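You operate a simulated robot arm through the tools that you are given. There is no shell and no other tool. Be economical: measure what you need, move in short steps, check, and stop when the job is done.

You run a simulated robot arm. Do the job below in one go: nothing can be reset, and whatever is moved stays where it is left.

TASK
Fill the hydraulic oil jug to its line from the matching small can.
Fine: pour with the jug standing in the pulled-out drip tray; can and jug back; push the tray in.

Only the result counts: the job must be done as asked and must still hold three seconds after the hand-in. Knocking over, shifting, dropping, spilling or breaking anything else fails it.

THE ROBOT
A 6-joint arm with a two-finger parallel gripper, fixed in place. Base frame: the origin is at the foot of the arm, x ahead of it, y to its left, z up. Lengths are in cm, angles in degrees, forces in N, time in s.
With the tool pointing down near the work surface it reaches from about 10 to 64 cm from the base axis. Its first joint turns from -66.0 to 66.0 degrees. Payload 2.9 kg.
Tool frame: the origin (TCP) lies between the finger pads and is the grasp point; the fingertips stand 3 cm ahead of it; z points along the fingers, y is the line along which they close. The gripper opens to 11 cm. The fingers are 2 cm wide and 1 cm thick; the gripper's body (4.8 by 11.2 cm) begins 5.5 cm behind the TCP.
Orientation is that of the tool frame in the base frame, as [roll, pitch, yaw] about the fixed x, y, z axes, in that order (R = Rz(yaw) Ry(pitch) Rx(roll)). With the fingers straight down and closing along the base's y, the tool's x points along the base's -x, its y along +y and its z along -z.

THE INTERFACE
- The arm moves only by the tool drive_tool. Its argument "commands" is a list of rows, each an object (a shift or turn left out is 0, a gripper value left out holds the last) with "dp": the shift along the tool's x, y, z in units of 500 mm (1.0 is 500 mm), a list of three; "angular": the turn, a rotation vector about the tool's x, y, z in units of 60 degrees (1.0 is 60 degrees), a list of three; "fingers": the finger opening in cm, from 0 to 11. In form: [{"dp": [x, y, z], "angular": [rx, ry, rz], "fingers": fingers}, ...]. A call has 1 to 8 rows; each row is the pose to reach, as a shift and turn from the pose commanded when the call began, along the tool's axes at that moment. A call with a number of a shift or a turn outside -1 to 1 is refused whole. A row lasts 0.2 s, in which the tool goes at most 5 cm and 8.6 degrees; a call with a longer step from one row to the next is refused whole, and so is a gripper value outside its range. Where a pose cannot be reached the arm comes as near as it can. A force on the tool above 40 N (or 10 N above the force at the start of the call, whichever is more), or a blocked arm, ends the call early, and 0.2 s more pass. Each finger travels about 10.8 cm/s and halts on what it meets, pressing with about 26 N; the grip force reading is that of the motor and also rises with nothing between the fingers. The clock runs only during rows and for 0.2 s after the last one: add rows that repeat a pose to give the fingers time. It gives the time, the measured TCP pose, the force on the tool (base axes), the opening and the grip force at its end, in the units of the frame above (readings bear some noise).
- Cameras (640 x 400 px; columns grow to the right, rows downward): "scene" is fixed at [6.91, 42.57, 138.06]; the picture's right is [-0.83, -0.56, 0.00], its down [-0.33, 0.50, -0.80] and it looks along [0.44, -0.67, -0.60] (base axes); focal length 361 px, centre (320, 200). "wrist" rides on the gripper at [-3.6, 0, -5.7] in the tool frame; the picture's right is [0.00, -1.00, 0.00], its down [0.97, 0.00, -0.24] and it looks along [0.24, 0.00, 0.97] (tool axes); focal length 218 px, centre (320, 200). There is no depth. A picture from a camera that has moved, and an enlarged one, comes with that camera's place and axes in the base frame and with its lens.
- get_image(camera): a new picture of that camera. No time passes.
- enlarge(camera, box): a new picture of the part [left, top, right, bottom] of that camera's present view, enlarged. No time passes.
- hand_in(): hands the job in; it is judged then, once.

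Work in short steps. Places have to be worked out from the pictures, the camera data and where the tool is seen: move nearer, look again, correct. Check each grasp and each placing, and mend what went wrong. You have 120 turns and 68 pictures in all, those below and enlarged ones among them. Open the gripper and draw the arm clear of the work before you hand the job in, unless the task says otherwise; then end with one line.

The tools are called after "Request:" as a command line: name --argument value ..., lists and objects as JSON in quotes. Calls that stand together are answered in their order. drive_tool: Moves the arm, as the interface text tells. Its arguments: {"type":"object","properties":{"commands":{"type":"array","items":{"type":"object","properties":{"dp":{"type":"array","items":{"type":"number"}},"angular":{"type":"array","items":{"type":"number"}},"fingers":{"type":"number"}}}}},"required":["commands"]} The other tools are called the same way: get_image (camera) takes a picture; enlarge (camera, box) takes an enlarged picture of a part of a camera's view; hand_in () hands the job in.

At the start:

```text
clock: 0.0
ee_pos: [28.72, -31.63, 97.45]
tcp_rot: [180.0, 0.0, -179.9]
ft_force: [0.2, -0.1, 0.2]
width: 11.02
grip_force: 0.1
```

scene: 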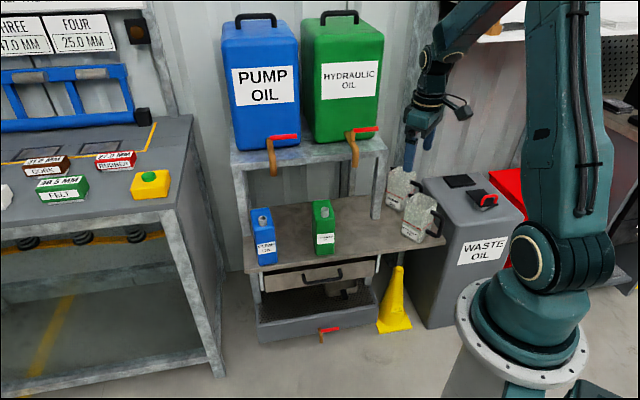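
wrist: 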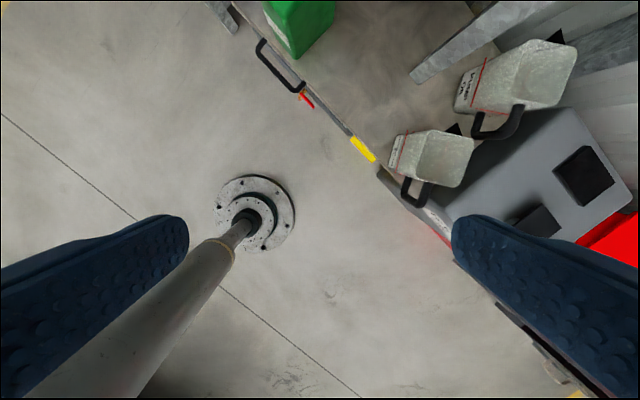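

I'll look closer at the scene to find the jugs, cans and tray.

Request:
enlarge --camera "scene" --box '[220, 180, 460, 350]'

Request:
enlarge --camera "scene" --box '[370, 140, 470, 250]'

Request:
enlarge --camera "wrist" --box '[360, 0, 640, 220]'

```text
2.35 times, centred on (340, 265) of scene
camera zoom: at [6.91, 42.57, 138.06], right [-0.83, -0.56, 0.0], down [-0.33, 0.5, -0.8], along [0.44, -0.67, -0.6], focal length 849 px, centre (273, 47)
```

zoom: 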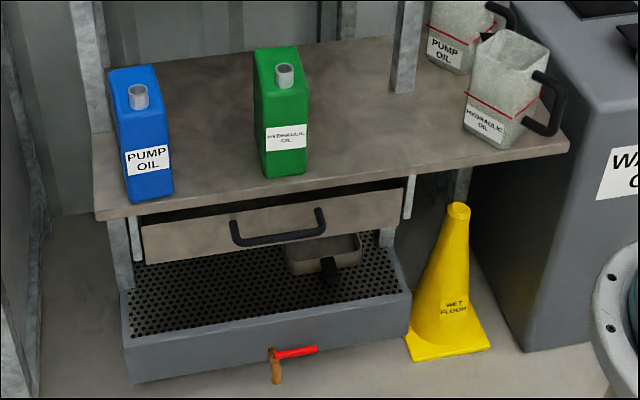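

```text
3.64 times, centred on (420, 195) of scene
camera zoom: at [6.91, 42.57, 138.06], right [-0.83, -0.56, 0.0], down [-0.33, 0.5, -0.8], along [0.44, -0.67, -0.6], focal length 1313 px, centre (-44, 218)
```

zoom: 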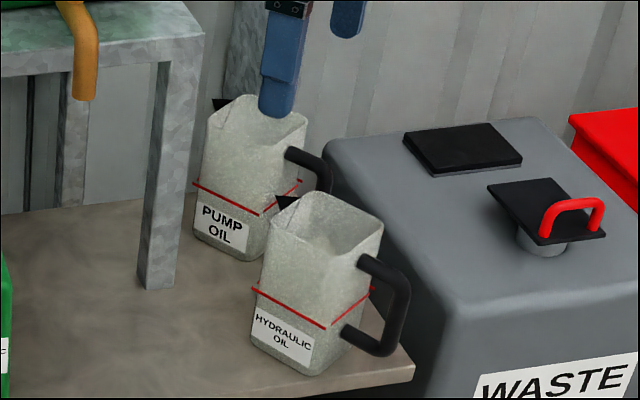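

```text
1.82 times, centred on (500, 110) of wrist
camera zoom: at [32.42, -31.49, 103.15], right [0.0, -1.0, 0.0], down [-0.97, 0.0, 0.24], along [-0.24, 0.0, -0.97], focal length 397 px, centre (-7, 364)
```

zoom: 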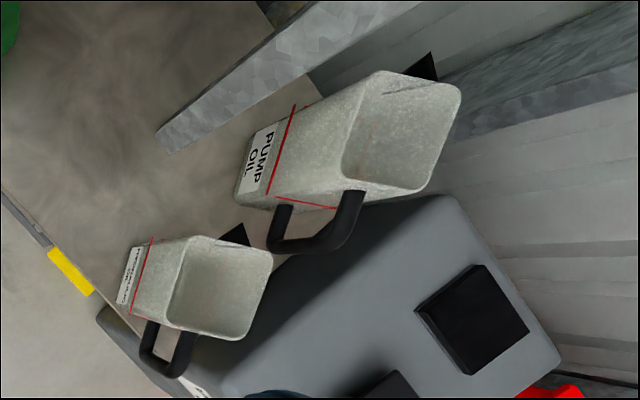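

Request:
enlarge --camera "scene" --box '[240, 250, 400, 350]'

Request:
enlarge --camera "scene" --box '[240, 190, 352, 260]'

```text
4.00 times, centred on (320, 300) of scene
camera zoom: at [6.91, 42.57, 138.06], right [-0.83, -0.56, 0.0], down [-0.33, 0.5, -0.8], along [0.44, -0.67, -0.6], focal length 1444 px, centre (320, -200)
```

zoom: 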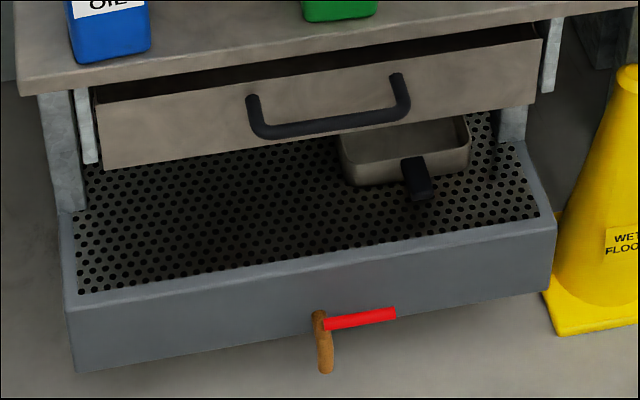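

```text
5.71 times, centred on (296, 225) of scene
camera zoom: at [6.91, 42.57, 138.06], right [-0.83, -0.56, 0.0], down [-0.33, 0.5, -0.8], along [0.44, -0.67, -0.6], focal length 2063 px, centre (457, 57)
```

zoom: 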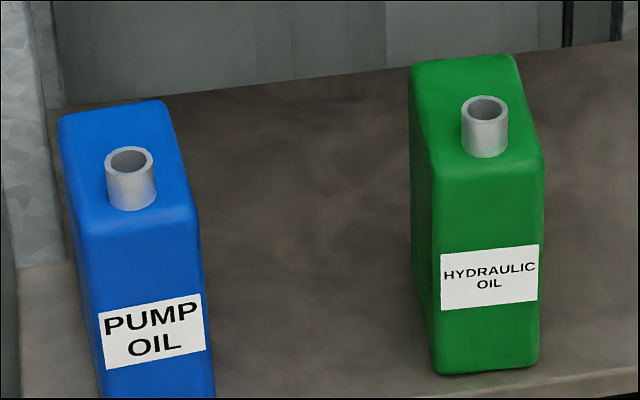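

The drawer with the black handle is the drip tray; the bench edge runs at 45°. I turn the tool 45° to align with the bench and move left a bit for a better overview.

Request:
drive_tool --commands '[{"dp": [0.02, 0.03, 0], "angular": [0, 0, 0.125]}, {"dp": [0.04, 0.06, 0], "angular": [0, 0, 0.25]}, {"dp": [0.06, 0.09, 0], "angular": [0, 0, 0.375]}, {"dp": [0.08, 0.12, 0], "angular": [0, 0, 0.5]}, {"dp": [0.1, 0.15, 0], "angular": [0, 0, 0.625]}, {"dp": [0.1, 0.18, 0], "angular": [0, 0, 0.75]}]'

Request:
get_image --camera "wrist"

```text
clock: 1.4
ee_pos: [23.67, -22.44, 97.39]
tcp_rot: [180.0, 0.0, 134.8]
ft_force: [1.0, -0.1, -0.7]
width: 11.01
grip_force: 0.0
```

```text
60 pictures are left
camera wrist: at [26.29, -25.0, 103.17], right [-0.71, -0.71, 0.0], down [-0.68, 0.69, 0.24], along [-0.17, 0.17, -0.97], focal length 218 px, centre (320, 200)
```

wrist: 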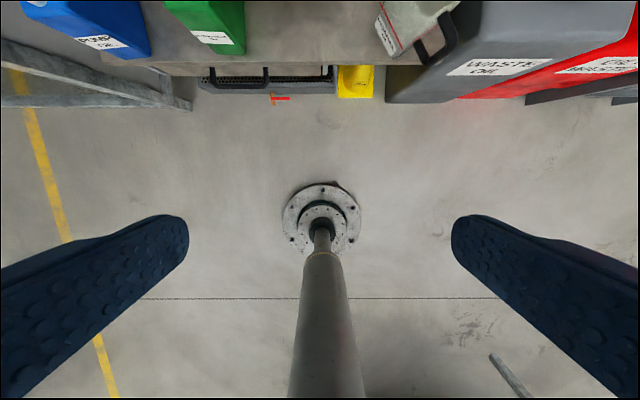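

I tilt the tool 45° toward the bench to see the shelf, tray and jug.

Request:
drive_tool --commands '[{"angular": [0, -0.125, 0]}, {"angular": [0, -0.25, 0]}, {"angular": [0, -0.375, 0]}, {"angular": [0, -0.5, 0]}, {"angular": [0, -0.625, 0]}, {"angular": [0, -0.75, 0]}]'

Request:
get_image --camera "wrist"

```text
clock: 2.8
ee_pos: [28.2, -26.35, 99.59]
tcp_rot: [-180.0, 45.0, 135.0]
ft_force: [0.1, 0.0, -0.9]
width: 10.99
grip_force: 0.2
out of reach, approached as far as the arm can: row 4, 5, 6
```

```text
59 pictures are left
camera wrist: at [27.17, -25.28, 106.03], right [-0.71, -0.71, 0.0], down [-0.61, 0.61, -0.52], along [0.36, -0.37, -0.86], focal length 218 px, centre (320, 200)
```

wrist: 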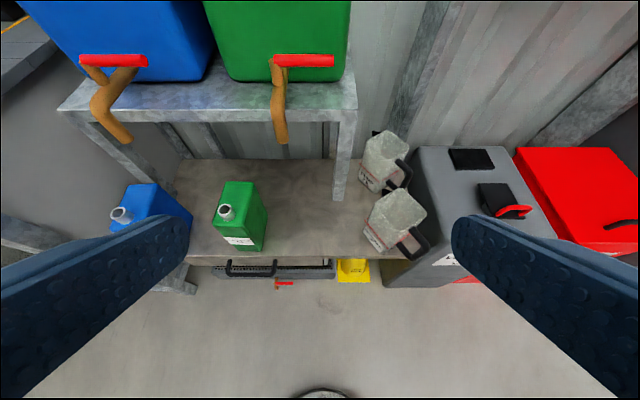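

Request:
enlarge --camera "wrist" --box '[190, 170, 350, 290]'

Request:
enlarge --camera "wrist" --box '[330, 110, 490, 290]'

```text
3.33 times, centred on (270, 230) of wrist
camera zoom: at [27.17, -25.28, 106.03], right [-0.71, -0.71, 0.0], down [-0.61, 0.61, -0.52], along [0.36, -0.37, -0.86], focal length 728 px, centre (487, 100)
```

zoom: 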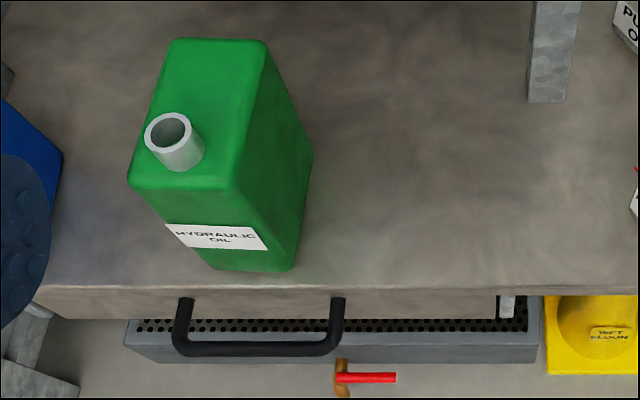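

```text
2.22 times, centred on (410, 200) of wrist
camera zoom: at [27.17, -25.28, 106.03], right [-0.71, -0.71, 0.0], down [-0.61, 0.61, -0.52], along [0.36, -0.37, -0.86], focal length 485 px, centre (120, 200)
```

zoom: 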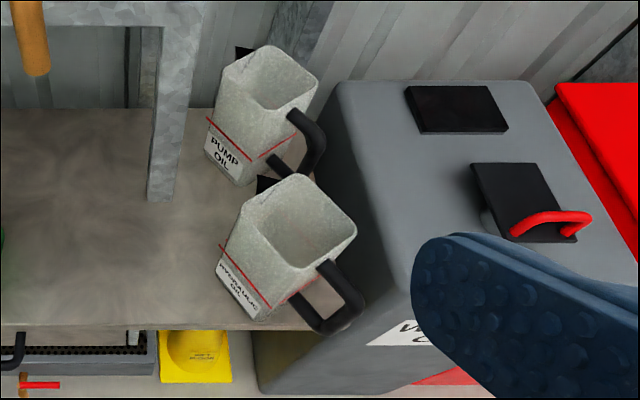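

The view gives good geometry (bench axes e=(.71,.71), n=(-.71,.71)): green can at e≈17.8, n≈-58, handle bar at e≈18, n≈-48.7, z≈50, jug near (30.5,-50). I move down in front of the tray handle, reducing tilt to 30°.

Request:
drive_tool --commands '[{"dp": [0.055, 0.047, 0.044], "angular": [0, 0.05, 0]}, {"dp": [0.11, 0.095, 0.089], "angular": [0, 0.1, 0]}, {"dp": [0.165, 0.142, 0.133], "angular": [0, 0.15, 0]}, {"dp": [0.22, 0.19, 0.178], "angular": [0, 0.2, 0]}, {"dp": [0.275, 0.237, 0.222], "angular": [0, 0.25, 0]}, {"dp": [0.33, 0.285, 0.267], "angular": [0, 0.25, 0]}, {"dp": [0.385, 0.332, 0.311], "angular": [0, 0.25, 0]}]'

```text
clock: 4.4
ee_pos: [38.13, -12.86, 74.72]
tcp_rot: [180.0, 30.0, 135.0]
ft_force: [0.8, -0.8, -0.3]
width: 11.0
grip_force: 0.0
```

Position is as intended. Now I roll the tool 90° about its axis so the fingers close across the bar, narrowing the opening.

Request:
drive_tool --commands '[{"angular": [0, 0, 0.14], "fingers": 4}, {"angular": [0, 0, 0.28]}, {"angular": [0, 0, 0.42]}, {"angular": [0, 0, 0.56]}, {"angular": [0, 0, 0.7]}, {"angular": [0, 0, 0.84]}, {"angular": [0, 0, 0.98]}]'

Request:
drive_tool --commands '[{"angular": [0, 0, 0.13]}, {"angular": [0, 0, 0.26]}, {"angular": [0, 0, 0.39]}, {"angular": [0, 0, 0.52]}]'

Request:
get_image --camera "wrist"

```text
clock: 6.0
ee_pos: [38.04, -12.92, 74.98]
tcp_rot: [153.7, 14.9, 72.5]
ft_force: [-0.1, 0.0, 0.6]
width: 4.01
grip_force: 0.1
```

```text
clock: 7.0
ee_pos: [38.2, -13.08, 74.91]
tcp_rot: [150.0, -0.1, 44.8]
ft_force: [-0.6, -0.1, -0.3]
width: 3.99
grip_force: 0.1
```

```text
56 pictures are left
camera wrist: at [33.57, -13.44, 79.84], right [-0.61, 0.61, -0.5], down [0.6, 0.77, 0.21], along [0.51, -0.17, -0.84], focal length 218 px, centre (320, 200)
```

wrist: 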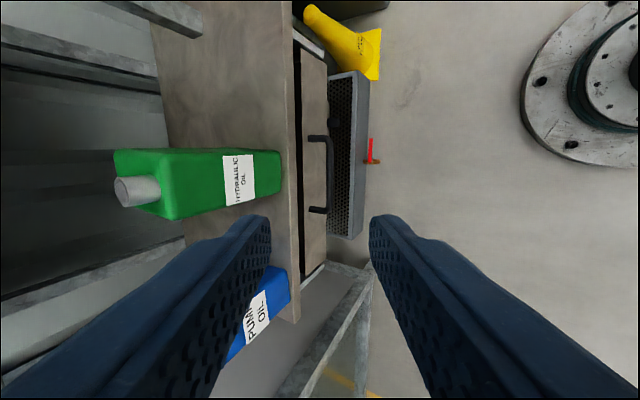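

The bar reads e≈18.6, n≈-48.5, z≈49.7. I approach along the tool axis with 3 cm opening so the bar ends up between the fingertips.

Request:
drive_tool --commands '[{"dp": [0.003, -0.01, 0.08], "fingers": 3}, {"dp": [0.006, -0.02, 0.16]}, {"dp": [0.01, -0.03, 0.24]}, {"dp": [0.014, -0.04, 0.32]}, {"dp": [0.016, -0.04, 0.4]}, {"dp": [0.016, -0.04, 0.44]}]'

Request:
get_image --camera "wrist"

```text
clock: 8.4
ee_pos: [45.16, -18.86, 54.56]
tcp_rot: [150.0, 0.0, 45.0]
ft_force: [0.3, 0.5, -0.2]
width: 2.99
grip_force: 0.0
```

```text
55 pictures are left
camera wrist: at [40.66, -19.42, 59.51], right [-0.61, 0.61, -0.5], down [0.6, 0.77, 0.21], along [0.51, -0.17, -0.84], focal length 218 px, centre (320, 200)
```

wrist: 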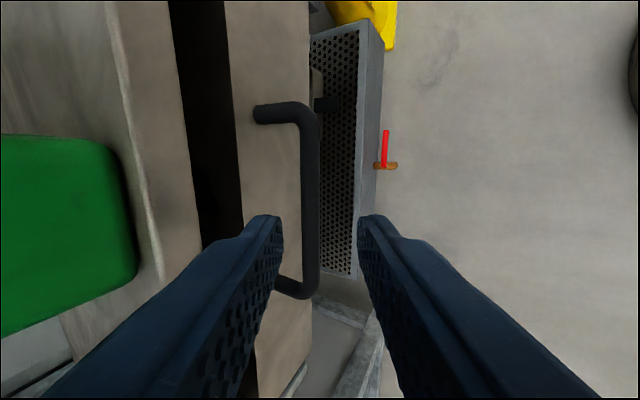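

Bar lies between the fingers, slightly toward the inner one. I advance the last 4 cm with a small correction.

Request:
drive_tool --commands '[{"dp": [0, 0.004, 0.04]}, {"dp": [0, 0.004, 0.065]}, {"dp": [0, 0.004, 0.085]}]'

Request:
get_image --camera "wrist"

```text
clock: 9.2
ee_pos: [47.02, -20.6, 51.12]
tcp_rot: [150.0, 0.1, 45.0]
ft_force: [-0.6, -0.1, 0.1]
width: 2.99
grip_force: 0.2
```

```text
54 pictures are left
camera wrist: at [42.33, -20.98, 56.06], right [-0.61, 0.61, -0.5], down [0.6, 0.77, 0.21], along [0.51, -0.17, -0.84], focal length 218 px, centre (320, 200)
```

wrist: 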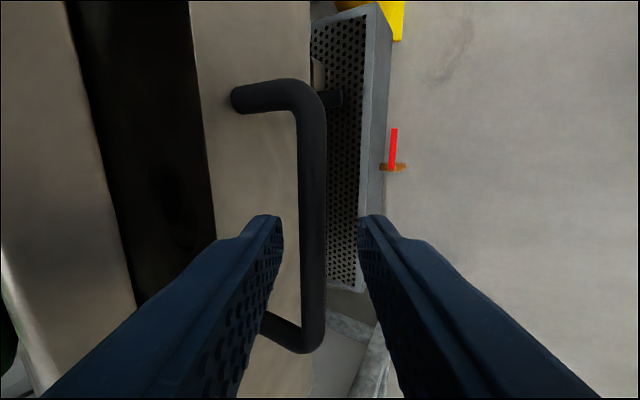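

The bar is at fingertip depth; I advance another 1.2 cm and close.

Request:
drive_tool --commands '[{"dp": [0, 0, 0.024]}, {"dp": [0, 0, 0.024], "fingers": 0}, {"dp": [0, 0, 0.024], "fingers": 0}, {"dp": [0, 0, 0.024], "fingers": 0}]'

```text
clock: 10.2
ee_pos: [47.43, -20.99, 50.31]
tcp_rot: [149.8, -0.2, 45.0]
ft_force: [0.8, -3.6, 16.1]
width: 1.16
grip_force: 44.2
```

Gripped (1.16 cm). I pull the tray out along n in steps.

Request:
drive_tool --commands '[{"dp": [0, -0.0346, -0.02]}, {"dp": [0, -0.0866, -0.05]}, {"dp": [0, -0.1386, -0.08]}, {"dp": [0, -0.1905, -0.11]}, {"dp": [0, -0.2425, -0.14]}, {"dp": [0, -0.2944, -0.17]}]'

Request:
get_image --camera "scene"

```text
clock: 11.6
ee_pos: [35.28, -8.91, 50.16]
tcp_rot: [149.9, 0.1, 45.0]
ft_force: [7.0, 2.3, 25.5]
width: 1.19
grip_force: 44.5
```

```text
53 pictures are left
```

scene: 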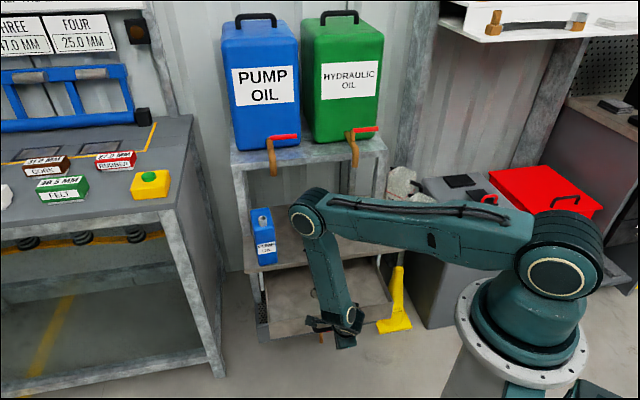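

The tray came out 17 cm. I release and back off along the tool axis, then roll back 90° for a look.

Request:
drive_tool --commands '[{"fingers": 3}, {"fingers": 3}, {"dp": [0, 0, -0.06]}, {"dp": [0, 0, -0.15]}, {"dp": [0, 0, -0.24]}, {"dp": [0, 0, -0.33]}, {"dp": [0, 0, -0.4]}]'

Request:
drive_tool --commands '[{"angular": [0, 0, -0.14], "fingers": 11}, {"angular": [0, 0, -0.28]}, {"angular": [0, 0, -0.42]}, {"angular": [0, 0, -0.56]}, {"angular": [0, 0, -0.7]}, {"angular": [0, 0, -0.84]}, {"angular": [0, 0, -0.98]}]'

Request:
drive_tool --commands '[{"angular": [0, 0, -0.13]}, {"angular": [0, 0, -0.26]}, {"angular": [0, 0, -0.39]}, {"angular": [0, 0, -0.52]}]'

Request:
get_image --camera "wrist"

```text
clock: 13.2
ee_pos: [30.32, -3.47, 67.97]
tcp_rot: [150.5, 0.1, 45.2]
ft_force: [0.7, -0.8, 0.2]
width: 2.98
grip_force: 0.0
out of reach, approached as far as the arm can: row 6, 7
```

```text
clock: 14.8
ee_pos: [30.33, -3.36, 67.86]
tcp_rot: [163.4, 25.5, 100.2]
ft_force: [0.1, -0.2, -0.5]
width: 10.99
grip_force: 0.0
```

```text
clock: 15.8
ee_pos: [30.45, -3.57, 67.76]
tcp_rot: [-179.8, 30.1, 135.2]
ft_force: [-0.8, -0.8, -0.5]
width: 11.01
grip_force: 0.0
```

```text
52 pictures are left
camera wrist: at [30.61, -3.57, 74.52], right [-0.71, -0.71, 0.0], down [-0.68, 0.68, -0.28], along [0.2, -0.2, -0.96], focal length 218 px, centre (320, 200)
```

wrist: 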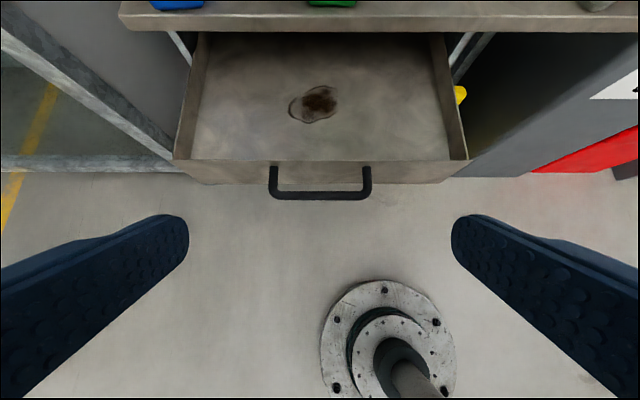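

Tray is open and empty (just a stain). I raise and level the tool, then head over the jug.

Request:
drive_tool --commands '[{"dp": [-0.037, 0, -0.0635], "angular": [0, 0.1, 0]}, {"dp": [-0.073, 0, -0.127], "angular": [0, 0.2, 0]}, {"dp": [-0.11, 0, -0.19], "angular": [0, 0.3, 0]}, {"dp": [-0.147, 0, -0.254], "angular": [0, 0.4, 0]}, {"dp": [-0.183, 0, -0.317], "angular": [0, 0.5, 0]}, {"dp": [-0.22, 0, -0.38], "angular": [0, 0.5, 0]}]'

```text
clock: 17.2
ee_pos: [30.3, -3.51, 89.84]
tcp_rot: [-180.0, -0.1, 135.1]
ft_force: [0.0, -0.1, -0.9]
width: 10.99
grip_force: 0.1
```

Request:
drive_tool --commands '[{"dp": [-0.065, -0.069, 0], "angular": [0, 0, -0.1]}, {"dp": [-0.13, -0.138, 0], "angular": [0, 0, -0.2]}, {"dp": [-0.195, -0.207, 0], "angular": [0, 0, -0.3]}, {"dp": [-0.26, -0.276, 0], "angular": [0, 0, -0.4]}, {"dp": [-0.325, -0.345, 0], "angular": [0, 0, -0.5]}, {"dp": [-0.39, -0.414, 0], "angular": [0, 0, -0.6]}, {"dp": [-0.455, -0.483, 0], "angular": [0, 0, -0.7]}, {"dp": [-0.52, -0.552, 0], "angular": [0, 0, -0.752]}]'

Request:
get_image --camera "wrist"

```text
clock: 19.0
ee_pos: [29.05, -41.31, 89.91]
tcp_rot: [180.0, 0.0, -179.8]
ft_force: [0.3, -0.3, 0.1]
width: 11.02
grip_force: 0.0
```

```text
51 pictures are left
camera wrist: at [32.81, -41.3, 95.61], right [0.0, -1.0, 0.0], down [-0.97, 0.0, 0.24], along [-0.24, 0.0, -0.97], focal length 218 px, centre (320, 200)
```

wrist: 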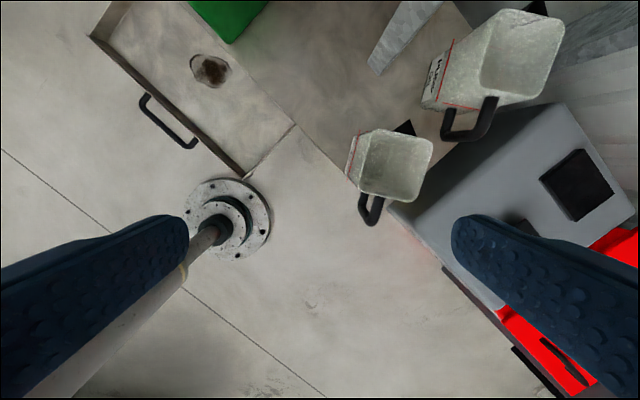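

Jug rim centre ≈ (30.3,-50.6), about 8 cm wide. I move over it, stop at z≈80 and check.

Request:
drive_tool --commands '[{"dp": [-0.008, -0.062, 0.04]}, {"dp": [-0.016, -0.124, 0.1]}, {"dp": [-0.025, -0.186, 0.16]}, {"dp": [-0.025, -0.186, 0.2]}]'

Request:
get_image --camera "wrist"

Request:
enlarge --camera "scene" --box '[370, 130, 470, 250]'

```text
clock: 20.0
ee_pos: [30.43, -50.78, 79.73]
tcp_rot: [-179.9, 0.0, -179.9]
ft_force: [1.0, 0.5, -0.4]
width: 11.01
grip_force: 0.1
```

```text
50 pictures are left
camera wrist: at [34.02, -50.76, 85.39], right [0.0, -1.0, 0.0], down [-0.97, 0.0, 0.24], along [-0.24, 0.0, -0.97], focal length 218 px, centre (320, 200)
```

wrist: 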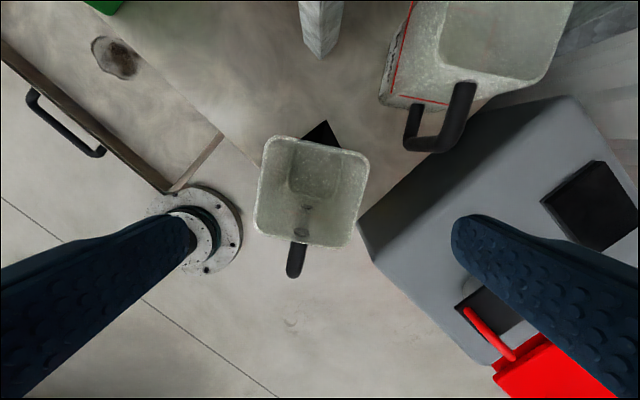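

```text
3.33 times, centred on (420, 190) of scene
camera zoom: at [6.91, 42.57, 138.06], right [-0.83, -0.56, 0.0], down [-0.33, 0.5, -0.8], along [0.44, -0.67, -0.6], focal length 1203 px, centre (-13, 233)
```

zoom: 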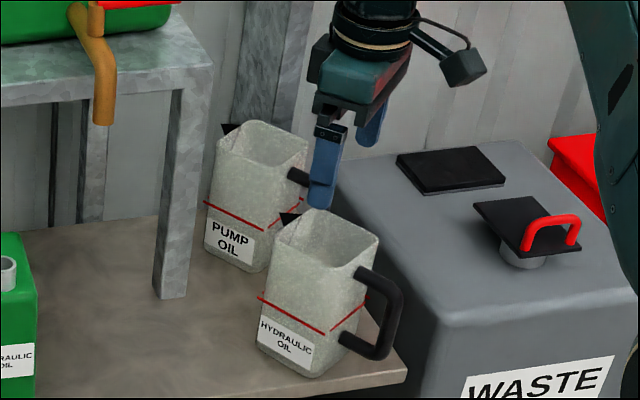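

The jug is turned ≈9° and centred at about (30.8,-50.0). I turn the tool 9° to match and descend to z≈67.8 with the fingers outside the walls.

Request:
drive_tool --commands '[{"dp": [-0.0075, 0.0156, 0], "angular": [0, 0, 0.075]}, {"dp": [-0.0075, 0.0156, 0.04], "angular": [0, 0, 0.15]}, {"dp": [-0.0075, 0.0156, 0.1], "angular": [0, 0, 0.15]}, {"dp": [-0.0075, 0.0156, 0.14], "angular": [0, 0, 0.15]}]'

Request:
get_image --camera "wrist"

```text
clock: 21.0
ee_pos: [30.85, -49.78, 72.68]
tcp_rot: [-180.0, 0.0, 171.1]
ft_force: [-0.5, 0.4, -0.5]
width: 11.01
grip_force: 0.0
```

```text
48 pictures are left
camera wrist: at [34.52, -50.34, 78.37], right [-0.15, -0.99, 0.0], down [-0.96, 0.15, 0.24], along [-0.24, 0.04, -0.97], focal length 218 px, centre (320, 200)
```

wrist: 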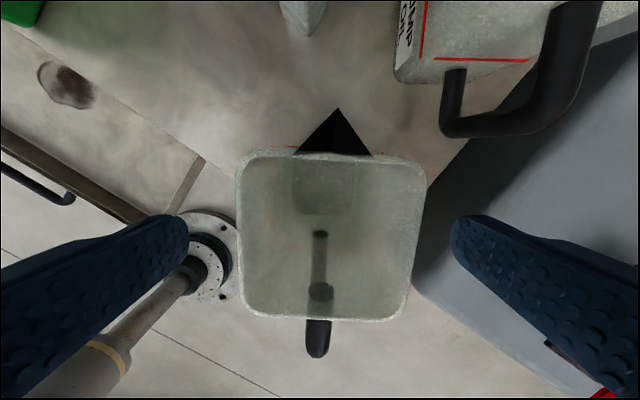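

Rim is at z≈70.4 and the gripper is 0.4 cm off in y. I correct, descend to z≈68 and close.

Request:
drive_tool --commands '[{"dp": [0, -0.0086, 0.03]}, {"dp": [0, -0.0086, 0.065]}, {"dp": [0, -0.0086, 0.094]}, {"dp": [0, -0.0086, 0.094]}, {"dp": [0, -0.0086, 0.094], "fingers": 5}, {"dp": [0, -0.0086, 0.094], "fingers": 5}, {"dp": [0, -0.0086, 0.094], "fingers": 5}]'

Request:
get_image --camera "wrist"

```text
clock: 22.6
ee_pos: [30.88, -50.26, 68.3]
tcp_rot: [-180.0, 0.0, 171.1]
ft_force: [0.5, -1.0, -1.2]
width: 7.67
grip_force: 26.3
```

```text
47 pictures are left
camera wrist: at [34.5, -50.65, 73.92], right [-0.15, -0.99, 0.0], down [-0.96, 0.15, 0.24], along [-0.24, 0.04, -0.97], focal length 218 px, centre (320, 200)
```

wrist: 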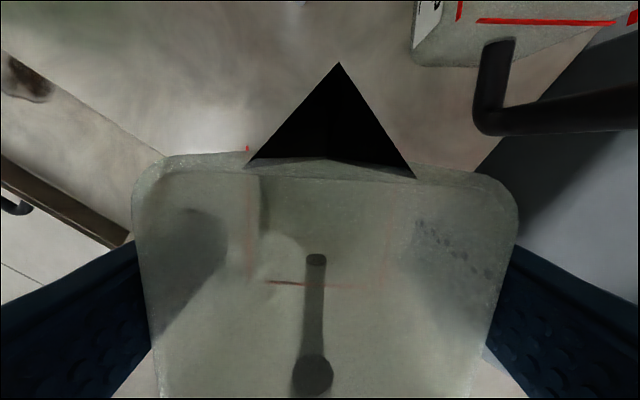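

Gripped at 7.67 cm. I note this pose (30.88,-50.26,68.3, yaw 171.1) for the return and lift a bit.

Request:
drive_tool --commands '[{"dp": [0, 0, -0.02]}, {"dp": [0, 0, -0.06]}, {"dp": [0, 0, -0.12]}, {"dp": [0, 0, -0.18]}, {"dp": [0, 0, -0.2]}, {"dp": [0, 0, -0.2]}]'

Request:
get_image --camera "scene"

```text
clock: 24.0
ee_pos: [30.71, -50.24, 78.09]
tcp_rot: [-179.9, -0.1, 171.1]
ft_force: [-0.3, -0.8, -1.7]
width: 7.67
grip_force: 26.9
```

```text
46 pictures are left
```

scene: 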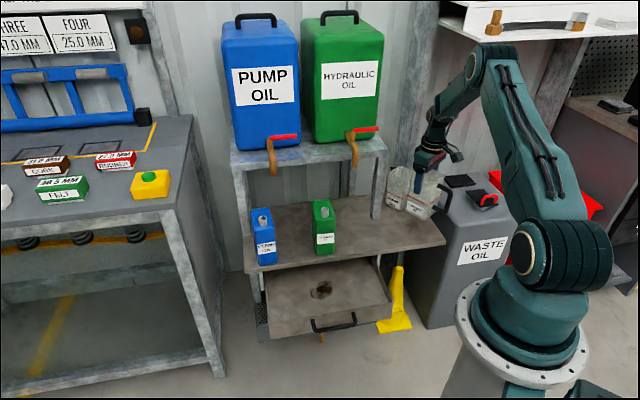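

Jug is held. I carry it over the tray (target e≈13, n≈-44.8 → (40.9,-22.5)).

Request:
drive_tool --commands '[{"dp": [-0.015, 0.075, -0.02]}, {"dp": [-0.031, 0.155, -0.04]}, {"dp": [-0.047, 0.235, -0.04]}, {"dp": [-0.063, 0.315, -0.04]}, {"dp": [-0.079, 0.395, -0.04]}, {"dp": [-0.095, 0.475, -0.03]}, {"dp": [-0.108, 0.54, 0]}, {"dp": [-0.1157, 0.579, 0]}]'

Request:
get_image --camera "wrist"

Request:
enlarge --camera "scene" --box '[240, 180, 460, 350]'

```text
clock: 25.8
ee_pos: [41.06, -22.42, 78.24]
tcp_rot: [180.0, -0.1, 171.1]
ft_force: [0.5, 1.0, -0.1]
width: 7.65
grip_force: 26.1
```

```text
45 pictures are left
camera wrist: at [44.65, -23.01, 83.83], right [-0.16, -0.99, 0.0], down [-0.96, 0.15, 0.24], along [-0.24, 0.04, -0.97], focal length 218 px, centre (320, 200)
```

wrist: 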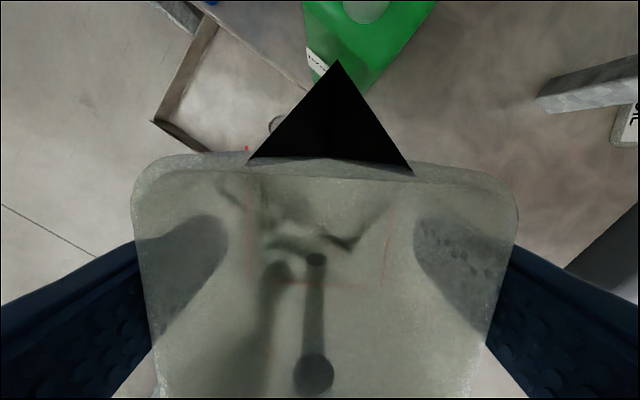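

```text
2.35 times, centred on (350, 265) of scene
camera zoom: at [6.91, 42.57, 138.06], right [-0.83, -0.56, 0.0], down [-0.33, 0.5, -0.8], along [0.44, -0.67, -0.6], focal length 849 px, centre (249, 47)
```

zoom: 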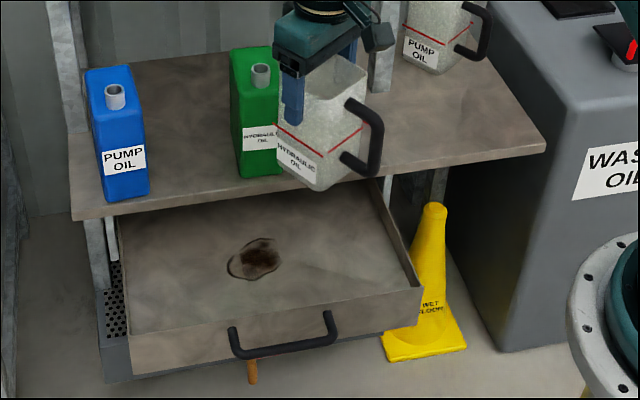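

Alignment over the tray looks good. I lower to just above the tray floor and then creep with the force readout.

Request:
drive_tool --commands '[{"dp": [0, 0, 0.07]}, {"dp": [0, 0, 0.14]}, {"dp": [0, 0, 0.21]}, {"dp": [0, 0, 0.26]}, {"dp": [0, 0, 0.28]}]'

Request:
enlarge --camera "scene" --box '[240, 210, 420, 350]'

```text
clock: 27.0
ee_pos: [41.01, -22.58, 64.23]
tcp_rot: [180.0, -0.1, 171.0]
ft_force: [0.1, -0.6, -0.6]
width: 7.71
grip_force: 26.3
```

```text
2.86 times, centred on (330, 280) of scene
camera zoom: at [6.91, 42.57, 138.06], right [-0.83, -0.56, 0.0], down [-0.33, 0.5, -0.8], along [0.44, -0.67, -0.6], focal length 1031 px, centre (291, -29)
```

zoom: 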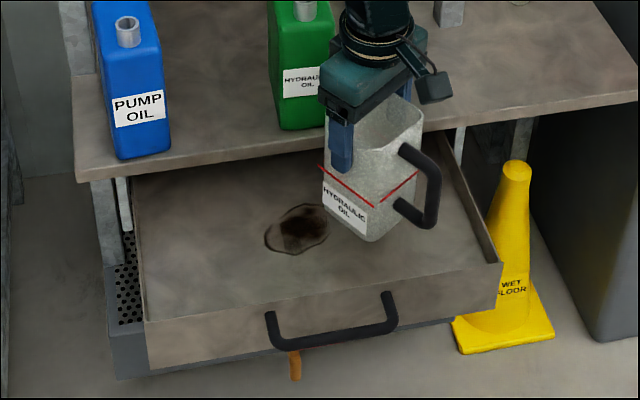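

Still free; I creep down in 1 cm steps.

Request:
drive_tool --commands '[{"dp": [0, 0, 0.015]}, {"dp": [0, 0, 0.03]}, {"dp": [0, 0, 0.045]}, {"dp": [0, 0, 0.06]}, {"dp": [0, 0, 0.075]}, {"dp": [0, 0, 0.09]}, {"dp": [0, 0, 0.105]}, {"dp": [0, 0, 0.12]}]'

```text
clock: 28.8
ee_pos: [41.51, -22.88, 58.9]
tcp_rot: [-179.7, 0.5, 171.1]
ft_force: [-0.4, -1.0, 5.1]
width: 7.59
grip_force: 26.2
stopped in row 8: the force on the tool passed its limit (the readings are from after the stop); the commanded pose is now the measured one
```

Contact at TCP z≈58.9 (tray floor ≈46.6). I release and check how the jug stands.

Request:
drive_tool --commands '[{"fingers": 8}, {"fingers": 11}, {"fingers": 11}, {"dp": [0, 0, -0.06]}, {"dp": [0, 0, -0.15]}, {"dp": [0, 0, -0.24]}]'

Request:
get_image --camera "wrist"

Request:
enlarge --camera "scene" --box '[240, 210, 420, 350]'

```text
clock: 30.2
ee_pos: [41.22, -22.91, 71.06]
tcp_rot: [-179.8, 0.4, 171.0]
ft_force: [-0.8, 0.8, 1.0]
width: 11.01
grip_force: 0.1
```

```text
42 pictures are left
camera wrist: at [44.87, -23.35, 76.69], right [-0.16, -0.99, 0.0], down [-0.96, 0.15, 0.23], along [-0.23, 0.03, -0.97], focal length 218 px, centre (320, 200)
```

wrist: 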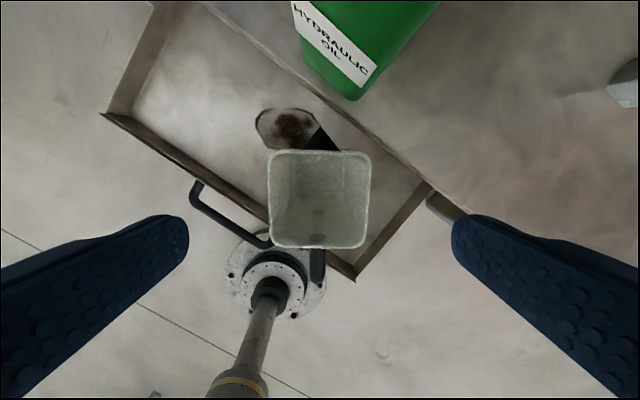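

```text
2.86 times, centred on (330, 280) of scene
camera zoom: at [6.91, 42.57, 138.06], right [-0.83, -0.56, 0.0], down [-0.33, 0.5, -0.8], along [0.44, -0.67, -0.6], focal length 1031 px, centre (291, -29)
```

zoom: 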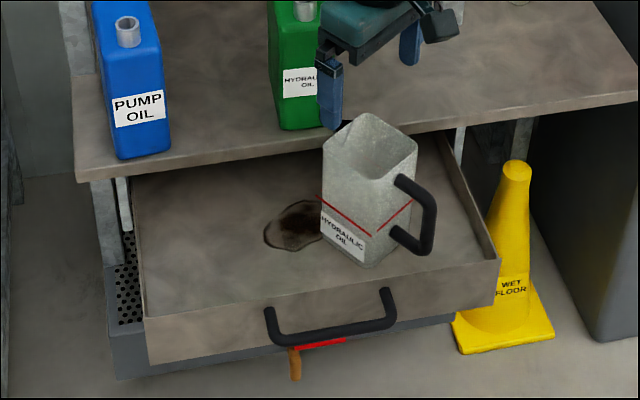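

Jug stands well at about (41.1,-22.9), rim z≈60.8. I raise, move aside and align the tool with the bench for the can.

Request:
drive_tool --commands '[{"dp": [0, 0, -0.09], "angular": [0, 0, 0]}, {"dp": [-0.007, 0.04, -0.15], "angular": [0, 0, 0.12]}, {"dp": [-0.014, 0.08, -0.2], "angular": [0, 0, 0.24]}, {"dp": [-0.021, 0.12, -0.2], "angular": [0, 0, 0.36]}, {"dp": [-0.028, 0.152, -0.2], "angular": [0, 0, 0.48]}, {"dp": [-0.028, 0.152, -0.2], "angular": [0, 0, 0.6]}]'

Request:
drive_tool --commands '[{"angular": [0, -0.14, 0]}, {"angular": [0, -0.28, 0]}, {"angular": [0, -0.42, 0]}, {"angular": [0, -0.56, 0]}, {"angular": [0, -0.7, 0]}, {"angular": [0, -0.84, 0]}, {"angular": [0, -0.97, 0]}]'

```text
clock: 31.6
ee_pos: [43.91, -15.36, 80.8]
tcp_rot: [179.9, 0.4, 134.9]
ft_force: [-0.1, -0.4, -0.1]
width: 11.02
grip_force: 0.0
```

```text
clock: 33.2
ee_pos: [43.8, -15.41, 80.86]
tcp_rot: [179.8, 58.8, 135.0]
ft_force: [-1.0, -0.8, -0.1]
width: 10.99
grip_force: 0.0
```

This tilt is reachable. Before gripping, I test the pouring pose with the empty hand near the jug (e≈21.5, n≈-45, z≈68).

Request:
drive_tool --commands '[{"dp": [0.047, 0.007, 0.047]}, {"dp": [0.094, 0.014, 0.095]}, {"dp": [0.141, 0.021, 0.142]}, {"dp": [0.188, 0.028, 0.19]}]'

Request:
drive_tool --commands '[{"angular": [-0.07, 0, 0.121]}, {"angular": [-0.14, 0, 0.242]}, {"angular": [-0.21, 0, 0.364]}, {"angular": [-0.28, 0, 0.485]}, {"angular": [-0.35, 0, 0.606]}, {"angular": [-0.42, 0, 0.727]}, {"angular": [-0.49, 0, 0.849]}, {"angular": [-0.56, 0, 0.97]}]'

Request:
drive_tool --commands '[{"angular": [-0.07, 0, 0.121]}, {"angular": [-0.14, 0, 0.242]}, {"angular": [-0.21, 0, 0.364]}, {"angular": [-0.28, 0, 0.485]}, {"angular": [-0.35, 0, 0.606]}]'

Request:
get_image --camera "scene"

```text
clock: 34.2
ee_pos: [47.12, -16.59, 67.75]
tcp_rot: [179.9, 58.7, 134.8]
ft_force: [-1.1, -0.3, 0.2]
width: 11.03
grip_force: 0.1
```

```text
clock: 36.0
ee_pos: [48.39, -17.34, 66.41]
tcp_rot: [107.5, 21.1, 81.3]
ft_force: [-0.2, 1.5, 20.5]
width: 10.05
grip_force: 0.1
out of reach, approached as far as the arm can: row 7, 8
```

```text
clock: 37.2
ee_pos: [47.15, -16.77, 67.86]
tcp_rot: [81.1, -17.3, 76.2]
ft_force: [1.0, 0.2, -0.1]
width: 10.98
grip_force: 0.1
```

```text
40 pictures are left
```

scene: 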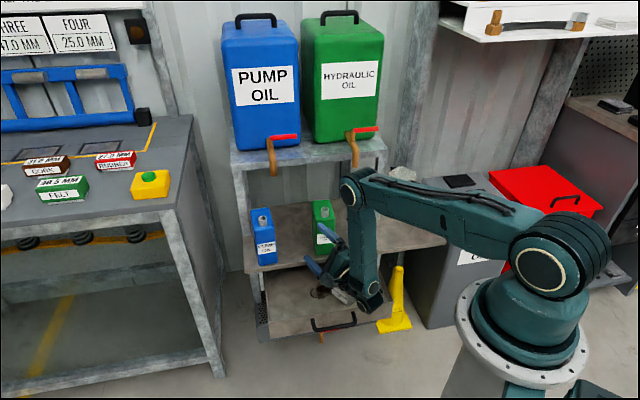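

A finger brushed something during the test roll (20 N). I check the jug before anything else.

Request:
enlarge --camera "scene" --box '[250, 180, 420, 340]'

Request:
get_image --camera "wrist"

```text
2.50 times, centred on (335, 260) of scene
camera zoom: at [6.91, 42.57, 138.06], right [-0.83, -0.56, 0.0], down [-0.33, 0.5, -0.8], along [0.44, -0.67, -0.6], focal length 902 px, centre (282, 50)
```

zoom: 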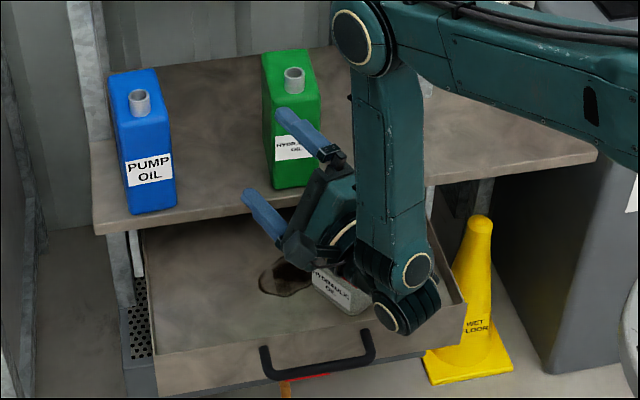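

```text
38 pictures are left
camera wrist: at [40.95, -18.39, 65.92], right [0.22, 0.25, -0.94], down [-0.01, 0.97, 0.26], along [0.98, -0.05, 0.21], focal length 218 px, centre (320, 200)
```

wrist: 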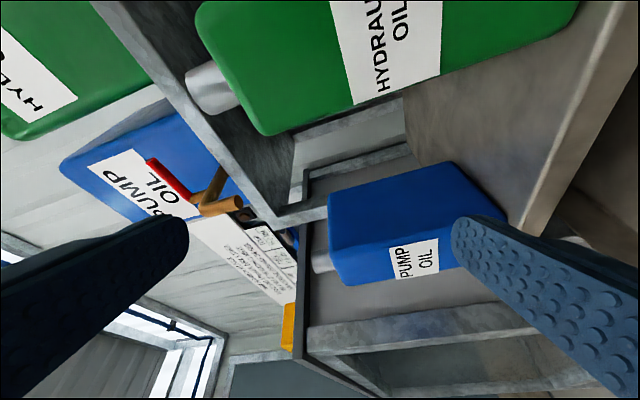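

The pour pose is kinematically reachable, but the open lower finger touched the jug (it seems shifted ~1 cm). I lift straight up and look.

Request:
drive_tool --commands '[{"dp": [0.017, 0.053, 0.008]}, {"dp": [0.042, 0.132, 0.021]}, {"dp": [0.066, 0.211, 0.033]}, {"dp": [0.089, 0.283, 0.044]}]'

Request:
enlarge --camera "scene" --box '[240, 210, 420, 350]'

```text
clock: 38.2
ee_pos: [47.26, -16.78, 82.97]
tcp_rot: [81.4, -17.3, 76.2]
ft_force: [-0.5, 0.1, 0.0]
width: 11.01
grip_force: 0.1
out of reach, approached as far as the arm can: row 2, 3
```

```text
2.86 times, centred on (330, 280) of scene
camera zoom: at [6.91, 42.57, 138.06], right [-0.83, -0.56, 0.0], down [-0.33, 0.5, -0.8], along [0.44, -0.67, -0.6], focal length 1031 px, centre (291, -29)
```

zoom: 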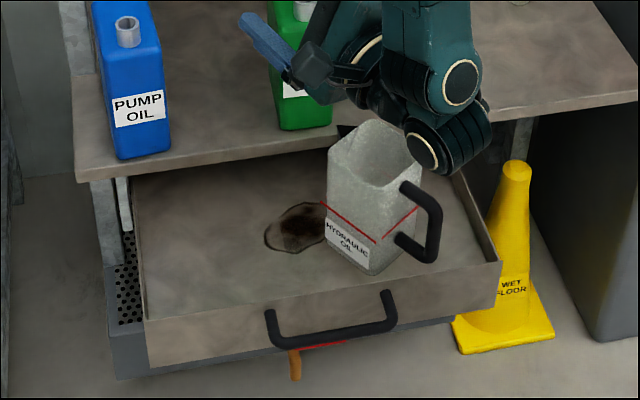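

Jug is upright, shifted ~1 cm toward the front. The wrist sits too close with this tilt, so I unroll and will use a flatter tool (15° below horizontal) and a higher pour.

Request:
drive_tool --commands '[{"angular": [0.07, 0, -0.121], "fingers": 8}, {"angular": [0.14, 0, -0.242]}, {"angular": [0.21, 0, -0.364]}, {"angular": [0.28, 0, -0.485]}, {"angular": [0.35, 0, -0.606]}, {"angular": [0.42, 0, -0.727]}, {"angular": [0.49, 0, -0.849]}, {"angular": [0.56, 0, -0.97]}]'

Request:
drive_tool --commands '[{"angular": [0.07, 0, -0.121]}, {"angular": [0.14, 0, -0.242]}, {"angular": [0.21, 0, -0.364]}, {"angular": [0.28, 0, -0.485]}, {"angular": [0.35, 0, -0.606]}]'

Request:
drive_tool --commands '[{"dp": [0, 0, -0.02], "angular": [0, -0.14, 0]}, {"dp": [0, 0, -0.02], "angular": [0, -0.27, 0]}]'

```text
clock: 40.0
ee_pos: [46.53, -15.93, 80.32]
tcp_rot: [120.6, 34.1, 88.7]
ft_force: [-0.1, -0.4, 0.0]
width: 8.01
grip_force: 0.0
out of reach, approached as far as the arm can: row 7, 8
```

```text
clock: 41.2
ee_pos: [47.11, -16.76, 82.74]
tcp_rot: [-179.9, 58.7, 135.2]
ft_force: [0.4, 0.4, -0.4]
width: 8.02
grip_force: 0.1
```

```text
clock: 41.8
ee_pos: [46.49, -16.08, 83.28]
tcp_rot: [179.6, 74.9, 134.7]
ft_force: [-0.5, 0.6, 0.4]
width: 7.99
grip_force: 0.0
```

Now I test the roll at this flatter tilt, high above everything.

Request:
drive_tool --commands '[{"angular": [-0.036, 0, 0.135]}, {"angular": [-0.072, 0, 0.27]}, {"angular": [-0.108, 0, 0.405]}, {"angular": [-0.145, 0, 0.54]}, {"angular": [-0.181, 0, 0.675]}, {"angular": [-0.217, 0, 0.81]}, {"angular": [-0.253, 0, 0.945]}]'

Request:
drive_tool --commands '[{"angular": [-0.036, 0, 0.135]}, {"angular": [-0.072, 0, 0.27]}, {"angular": [-0.108, 0, 0.405]}, {"angular": [-0.145, 0, 0.54]}, {"angular": [-0.181, 0, 0.675]}, {"angular": [-0.217, 0, 0.81]}]'

```text
clock: 43.4
ee_pos: [52.47, -17.15, 84.73]
tcp_rot: [100.8, 33.0, 63.3]
ft_force: [0.4, 0.3, 0.0]
width: 7.99
grip_force: 0.2
out of reach, approached as far as the arm can: row 2, 3, 4, 5, 6, 7
```

```text
clock: 44.8
ee_pos: [62.46, -18.84, 86.33]
tcp_rot: [86.8, -15.2, 60.3]
ft_force: [0.6, -0.3, 0.1]
width: 8.01
grip_force: 0.0
out of reach, approached as far as the arm can: row 1, 2, 3, 4, 5, 6
```

The roll about a horizontal axis drives the wrist into a bad region and the hand drifted; pure rotation about the tool axis (last joint only) will be better. I first check where the hand is now.

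Request:
get_image --camera "scene"

```text
36 pictures are left
```

scene: 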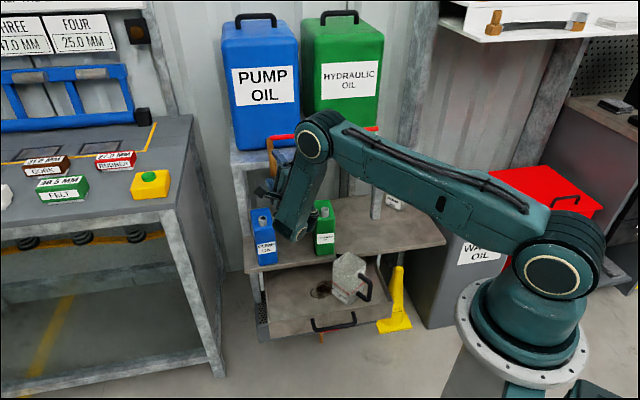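

The hand hangs close to the blue tap; I back straight out along the tool axis.

Request:
drive_tool --commands '[{"dp": [0, 0, -0.05]}, {"dp": [0, 0, -0.12]}, {"dp": [0, 0, -0.2]}, {"dp": [0, 0, -0.28]}]'

```text
clock: 45.8
ee_pos: [62.69, -18.72, 86.3]
tcp_rot: [86.6, -15.1, 60.3]
ft_force: [-0.1, -0.1, -0.3]
width: 8.02
grip_force: 0.1
out of reach, approached as far as the arm can: row 1, 2, 3, 4
```

It's at a joint limit there; I reverse the roll the way it came.

Request:
drive_tool --commands '[{"angular": [0.036, 0, -0.135]}, {"angular": [0.072, 0, -0.27]}, {"angular": [0.108, 0, -0.405]}]'

```text
clock: 46.6
ee_pos: [62.78, -18.71, 86.4]
tcp_rot: [93.1, 9.1, 60.3]
ft_force: [0.4, -0.3, -0.3]
width: 8.01
grip_force: 0.2
```

Request:
drive_tool --commands '[{"dp": [0, 0, -0.04]}, {"dp": [0, 0, -0.1]}]'

```text
clock: 47.2
ee_pos: [58.47, -16.27, 86.73]
tcp_rot: [93.1, 9.0, 60.2]
ft_force: [-0.4, 0.1, 0.4]
width: 8.01
grip_force: 0.1
```

Request:
drive_tool --commands '[{"dp": [0, 0, -0.03], "angular": [0, 0, -0.14]}, {"dp": [0, 0, -0.06], "angular": [0, 0, -0.28]}, {"dp": [0, 0, -0.09], "angular": [0, 0, -0.42]}, {"dp": [0, 0, -0.12], "angular": [0, 0, -0.56]}, {"dp": [0, 0, -0.15], "angular": [0, 0, -0.7]}, {"dp": [0, 0, -0.15], "angular": [0, 0, -0.84]}, {"dp": [0, 0, -0.15], "angular": [0, 0, -0.98]}]'

```text
clock: 48.8
ee_pos: [56.26, -12.96, 88.42]
tcp_rot: [99.7, 67.7, 68.6]
ft_force: [-0.2, -0.6, 0.0]
width: 8.0
grip_force: 0.2
out of reach, approached as far as the arm can: row 2, 3, 4, 5, 6, 7
```

Request:
drive_tool --commands '[{"angular": [0, 0, -0.12]}, {"angular": [0, 0, -0.24]}, {"angular": [0, 0, -0.36]}]'

```text
clock: 49.6
ee_pos: [56.4, -13.01, 88.18]
tcp_rot: [172.4, 86.8, 142.1]
ft_force: [0.2, 0.3, -0.2]
width: 8.0
grip_force: 0.0
```

Request:
drive_tool --commands '[{"dp": [0.04, -0.05, 0], "angular": [0.06, 0.1, 0]}, {"dp": [0.08, -0.1, 0], "angular": [0.12, 0.2, 0]}, {"dp": [0.12, -0.15, -0.04], "angular": [0.18, 0.3, 0]}, {"dp": [0.16, -0.2, -0.1], "angular": [0.243, 0.4, 0]}, {"dp": [0.16, -0.22, -0.16], "angular": [0.243, 0.4, 0]}]'

```text
clock: 50.8
ee_pos: [43.35, -18.01, 80.63]
tcp_rot: [-173.0, 62.9, 142.0]
ft_force: [-0.7, 0.3, 0.5]
width: 8.01
grip_force: 0.0
```

Back in a sane pose. I fix the small roll error and test pure roll about the tool axis (+60°, +60°).

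Request:
drive_tool --commands '[{"angular": [0, 0, 0.14]}, {"angular": [0, 0, 0.28]}, {"angular": [0, 0, 0.42]}, {"angular": [0, 0, 0.56]}, {"angular": [0, 0, 0.7]}, {"angular": [0, 0, 0.84]}, {"angular": [0, 0, 0.98]}]'

Request:
drive_tool --commands '[{"angular": [0, 0, 0.14]}, {"angular": [0, 0, 0.28]}, {"angular": [0, 0, 0.42]}, {"angular": [0, 0, 0.56]}, {"angular": [0, 0, 0.7]}, {"angular": [0, 0, 0.84]}, {"angular": [0, 0, 0.98]}]'

```text
clock: 52.4
ee_pos: [43.29, -17.98, 80.49]
tcp_rot: [121.6, 30.5, 61.4]
ft_force: [-0.4, -0.1, 0.0]
width: 8.02
grip_force: 0.0
```

```text
clock: 54.0
ee_pos: [47.25, -22.79, 82.73]
tcp_rot: [120.0, -20.9, 32.8]
ft_force: [-0.7, 0.8, 0.6]
width: 8.03
grip_force: 0.2
out of reach, approached as far as the arm can: row 5, 6, 7
```

The last joint's limit is about +95° here. I'll roll back and test the opposite direction (pouring toward +e) from a position at e≈6.

Request:
drive_tool --commands '[{"angular": [0, 0, -0.14]}, {"angular": [0, 0, -0.28]}, {"angular": [0, 0, -0.42]}, {"angular": [0, 0, -0.56]}, {"angular": [0, 0, -0.7]}, {"angular": [0, 0, -0.84]}, {"angular": [0, 0, -0.98]}]'

Request:
drive_tool --commands '[{"angular": [0, 0, -0.14]}, {"angular": [0, 0, -0.28]}, {"angular": [0, 0, -0.42]}, {"angular": [0, 0, -0.56]}, {"angular": [0, 0, -0.7]}, {"angular": [0, 0, -0.84]}, {"angular": [0, 0, -0.92]}]'

```text
clock: 55.6
ee_pos: [47.24, -22.81, 82.68]
tcp_rot: [121.7, 30.7, 61.6]
ft_force: [0.4, 0.1, 0.1]
width: 8.03
grip_force: 0.0
```

```text
clock: 57.2
ee_pos: [47.3, -22.76, 82.66]
tcp_rot: [-179.8, 63.2, 134.5]
ft_force: [-0.5, -0.4, 0.1]
width: 7.97
grip_force: 0.0
```

Request:
drive_tool --commands '[{"dp": [0.025, -0.075, -0.02]}, {"dp": [0.05, -0.15, -0.04]}, {"dp": [0.076, -0.226, -0.062]}]'

Request:
drive_tool --commands '[{"angular": [0, 0, -0.14]}, {"angular": [0, 0, -0.28]}, {"angular": [0, 0, -0.42]}, {"angular": [0, 0, -0.56]}, {"angular": [0, 0, -0.7]}, {"angular": [0, 0, -0.84]}, {"angular": [0, 0, -0.98]}]'

Request:
drive_tool --commands '[{"angular": [0, 0, -0.14]}, {"angular": [0, 0, -0.28]}, {"angular": [0, 0, -0.42]}, {"angular": [0, 0, -0.56]}, {"angular": [0, 0, -0.7]}, {"angular": [0, 0, -0.84]}, {"angular": [0, 0, -0.98]}]'

```text
clock: 58.0
ee_pos: [35.98, -27.52, 80.78]
tcp_rot: [180.0, 63.1, 134.1]
ft_force: [1.1, -0.3, -0.2]
width: 8.0
grip_force: 0.0
```

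```text
clock: 59.6
ee_pos: [36.06, -27.39, 80.69]
tcp_rot: [-120.6, 27.4, -151.1]
ft_force: [-0.3, 0.2, 0.1]
width: 8.02
grip_force: 0.1
```

```text
clock: 61.2
ee_pos: [36.07, -27.38, 80.75]
tcp_rot: [-119.6, -24.6, -122.6]
ft_force: [0.2, -0.3, 0.3]
width: 8.01
grip_force: 0.1
```

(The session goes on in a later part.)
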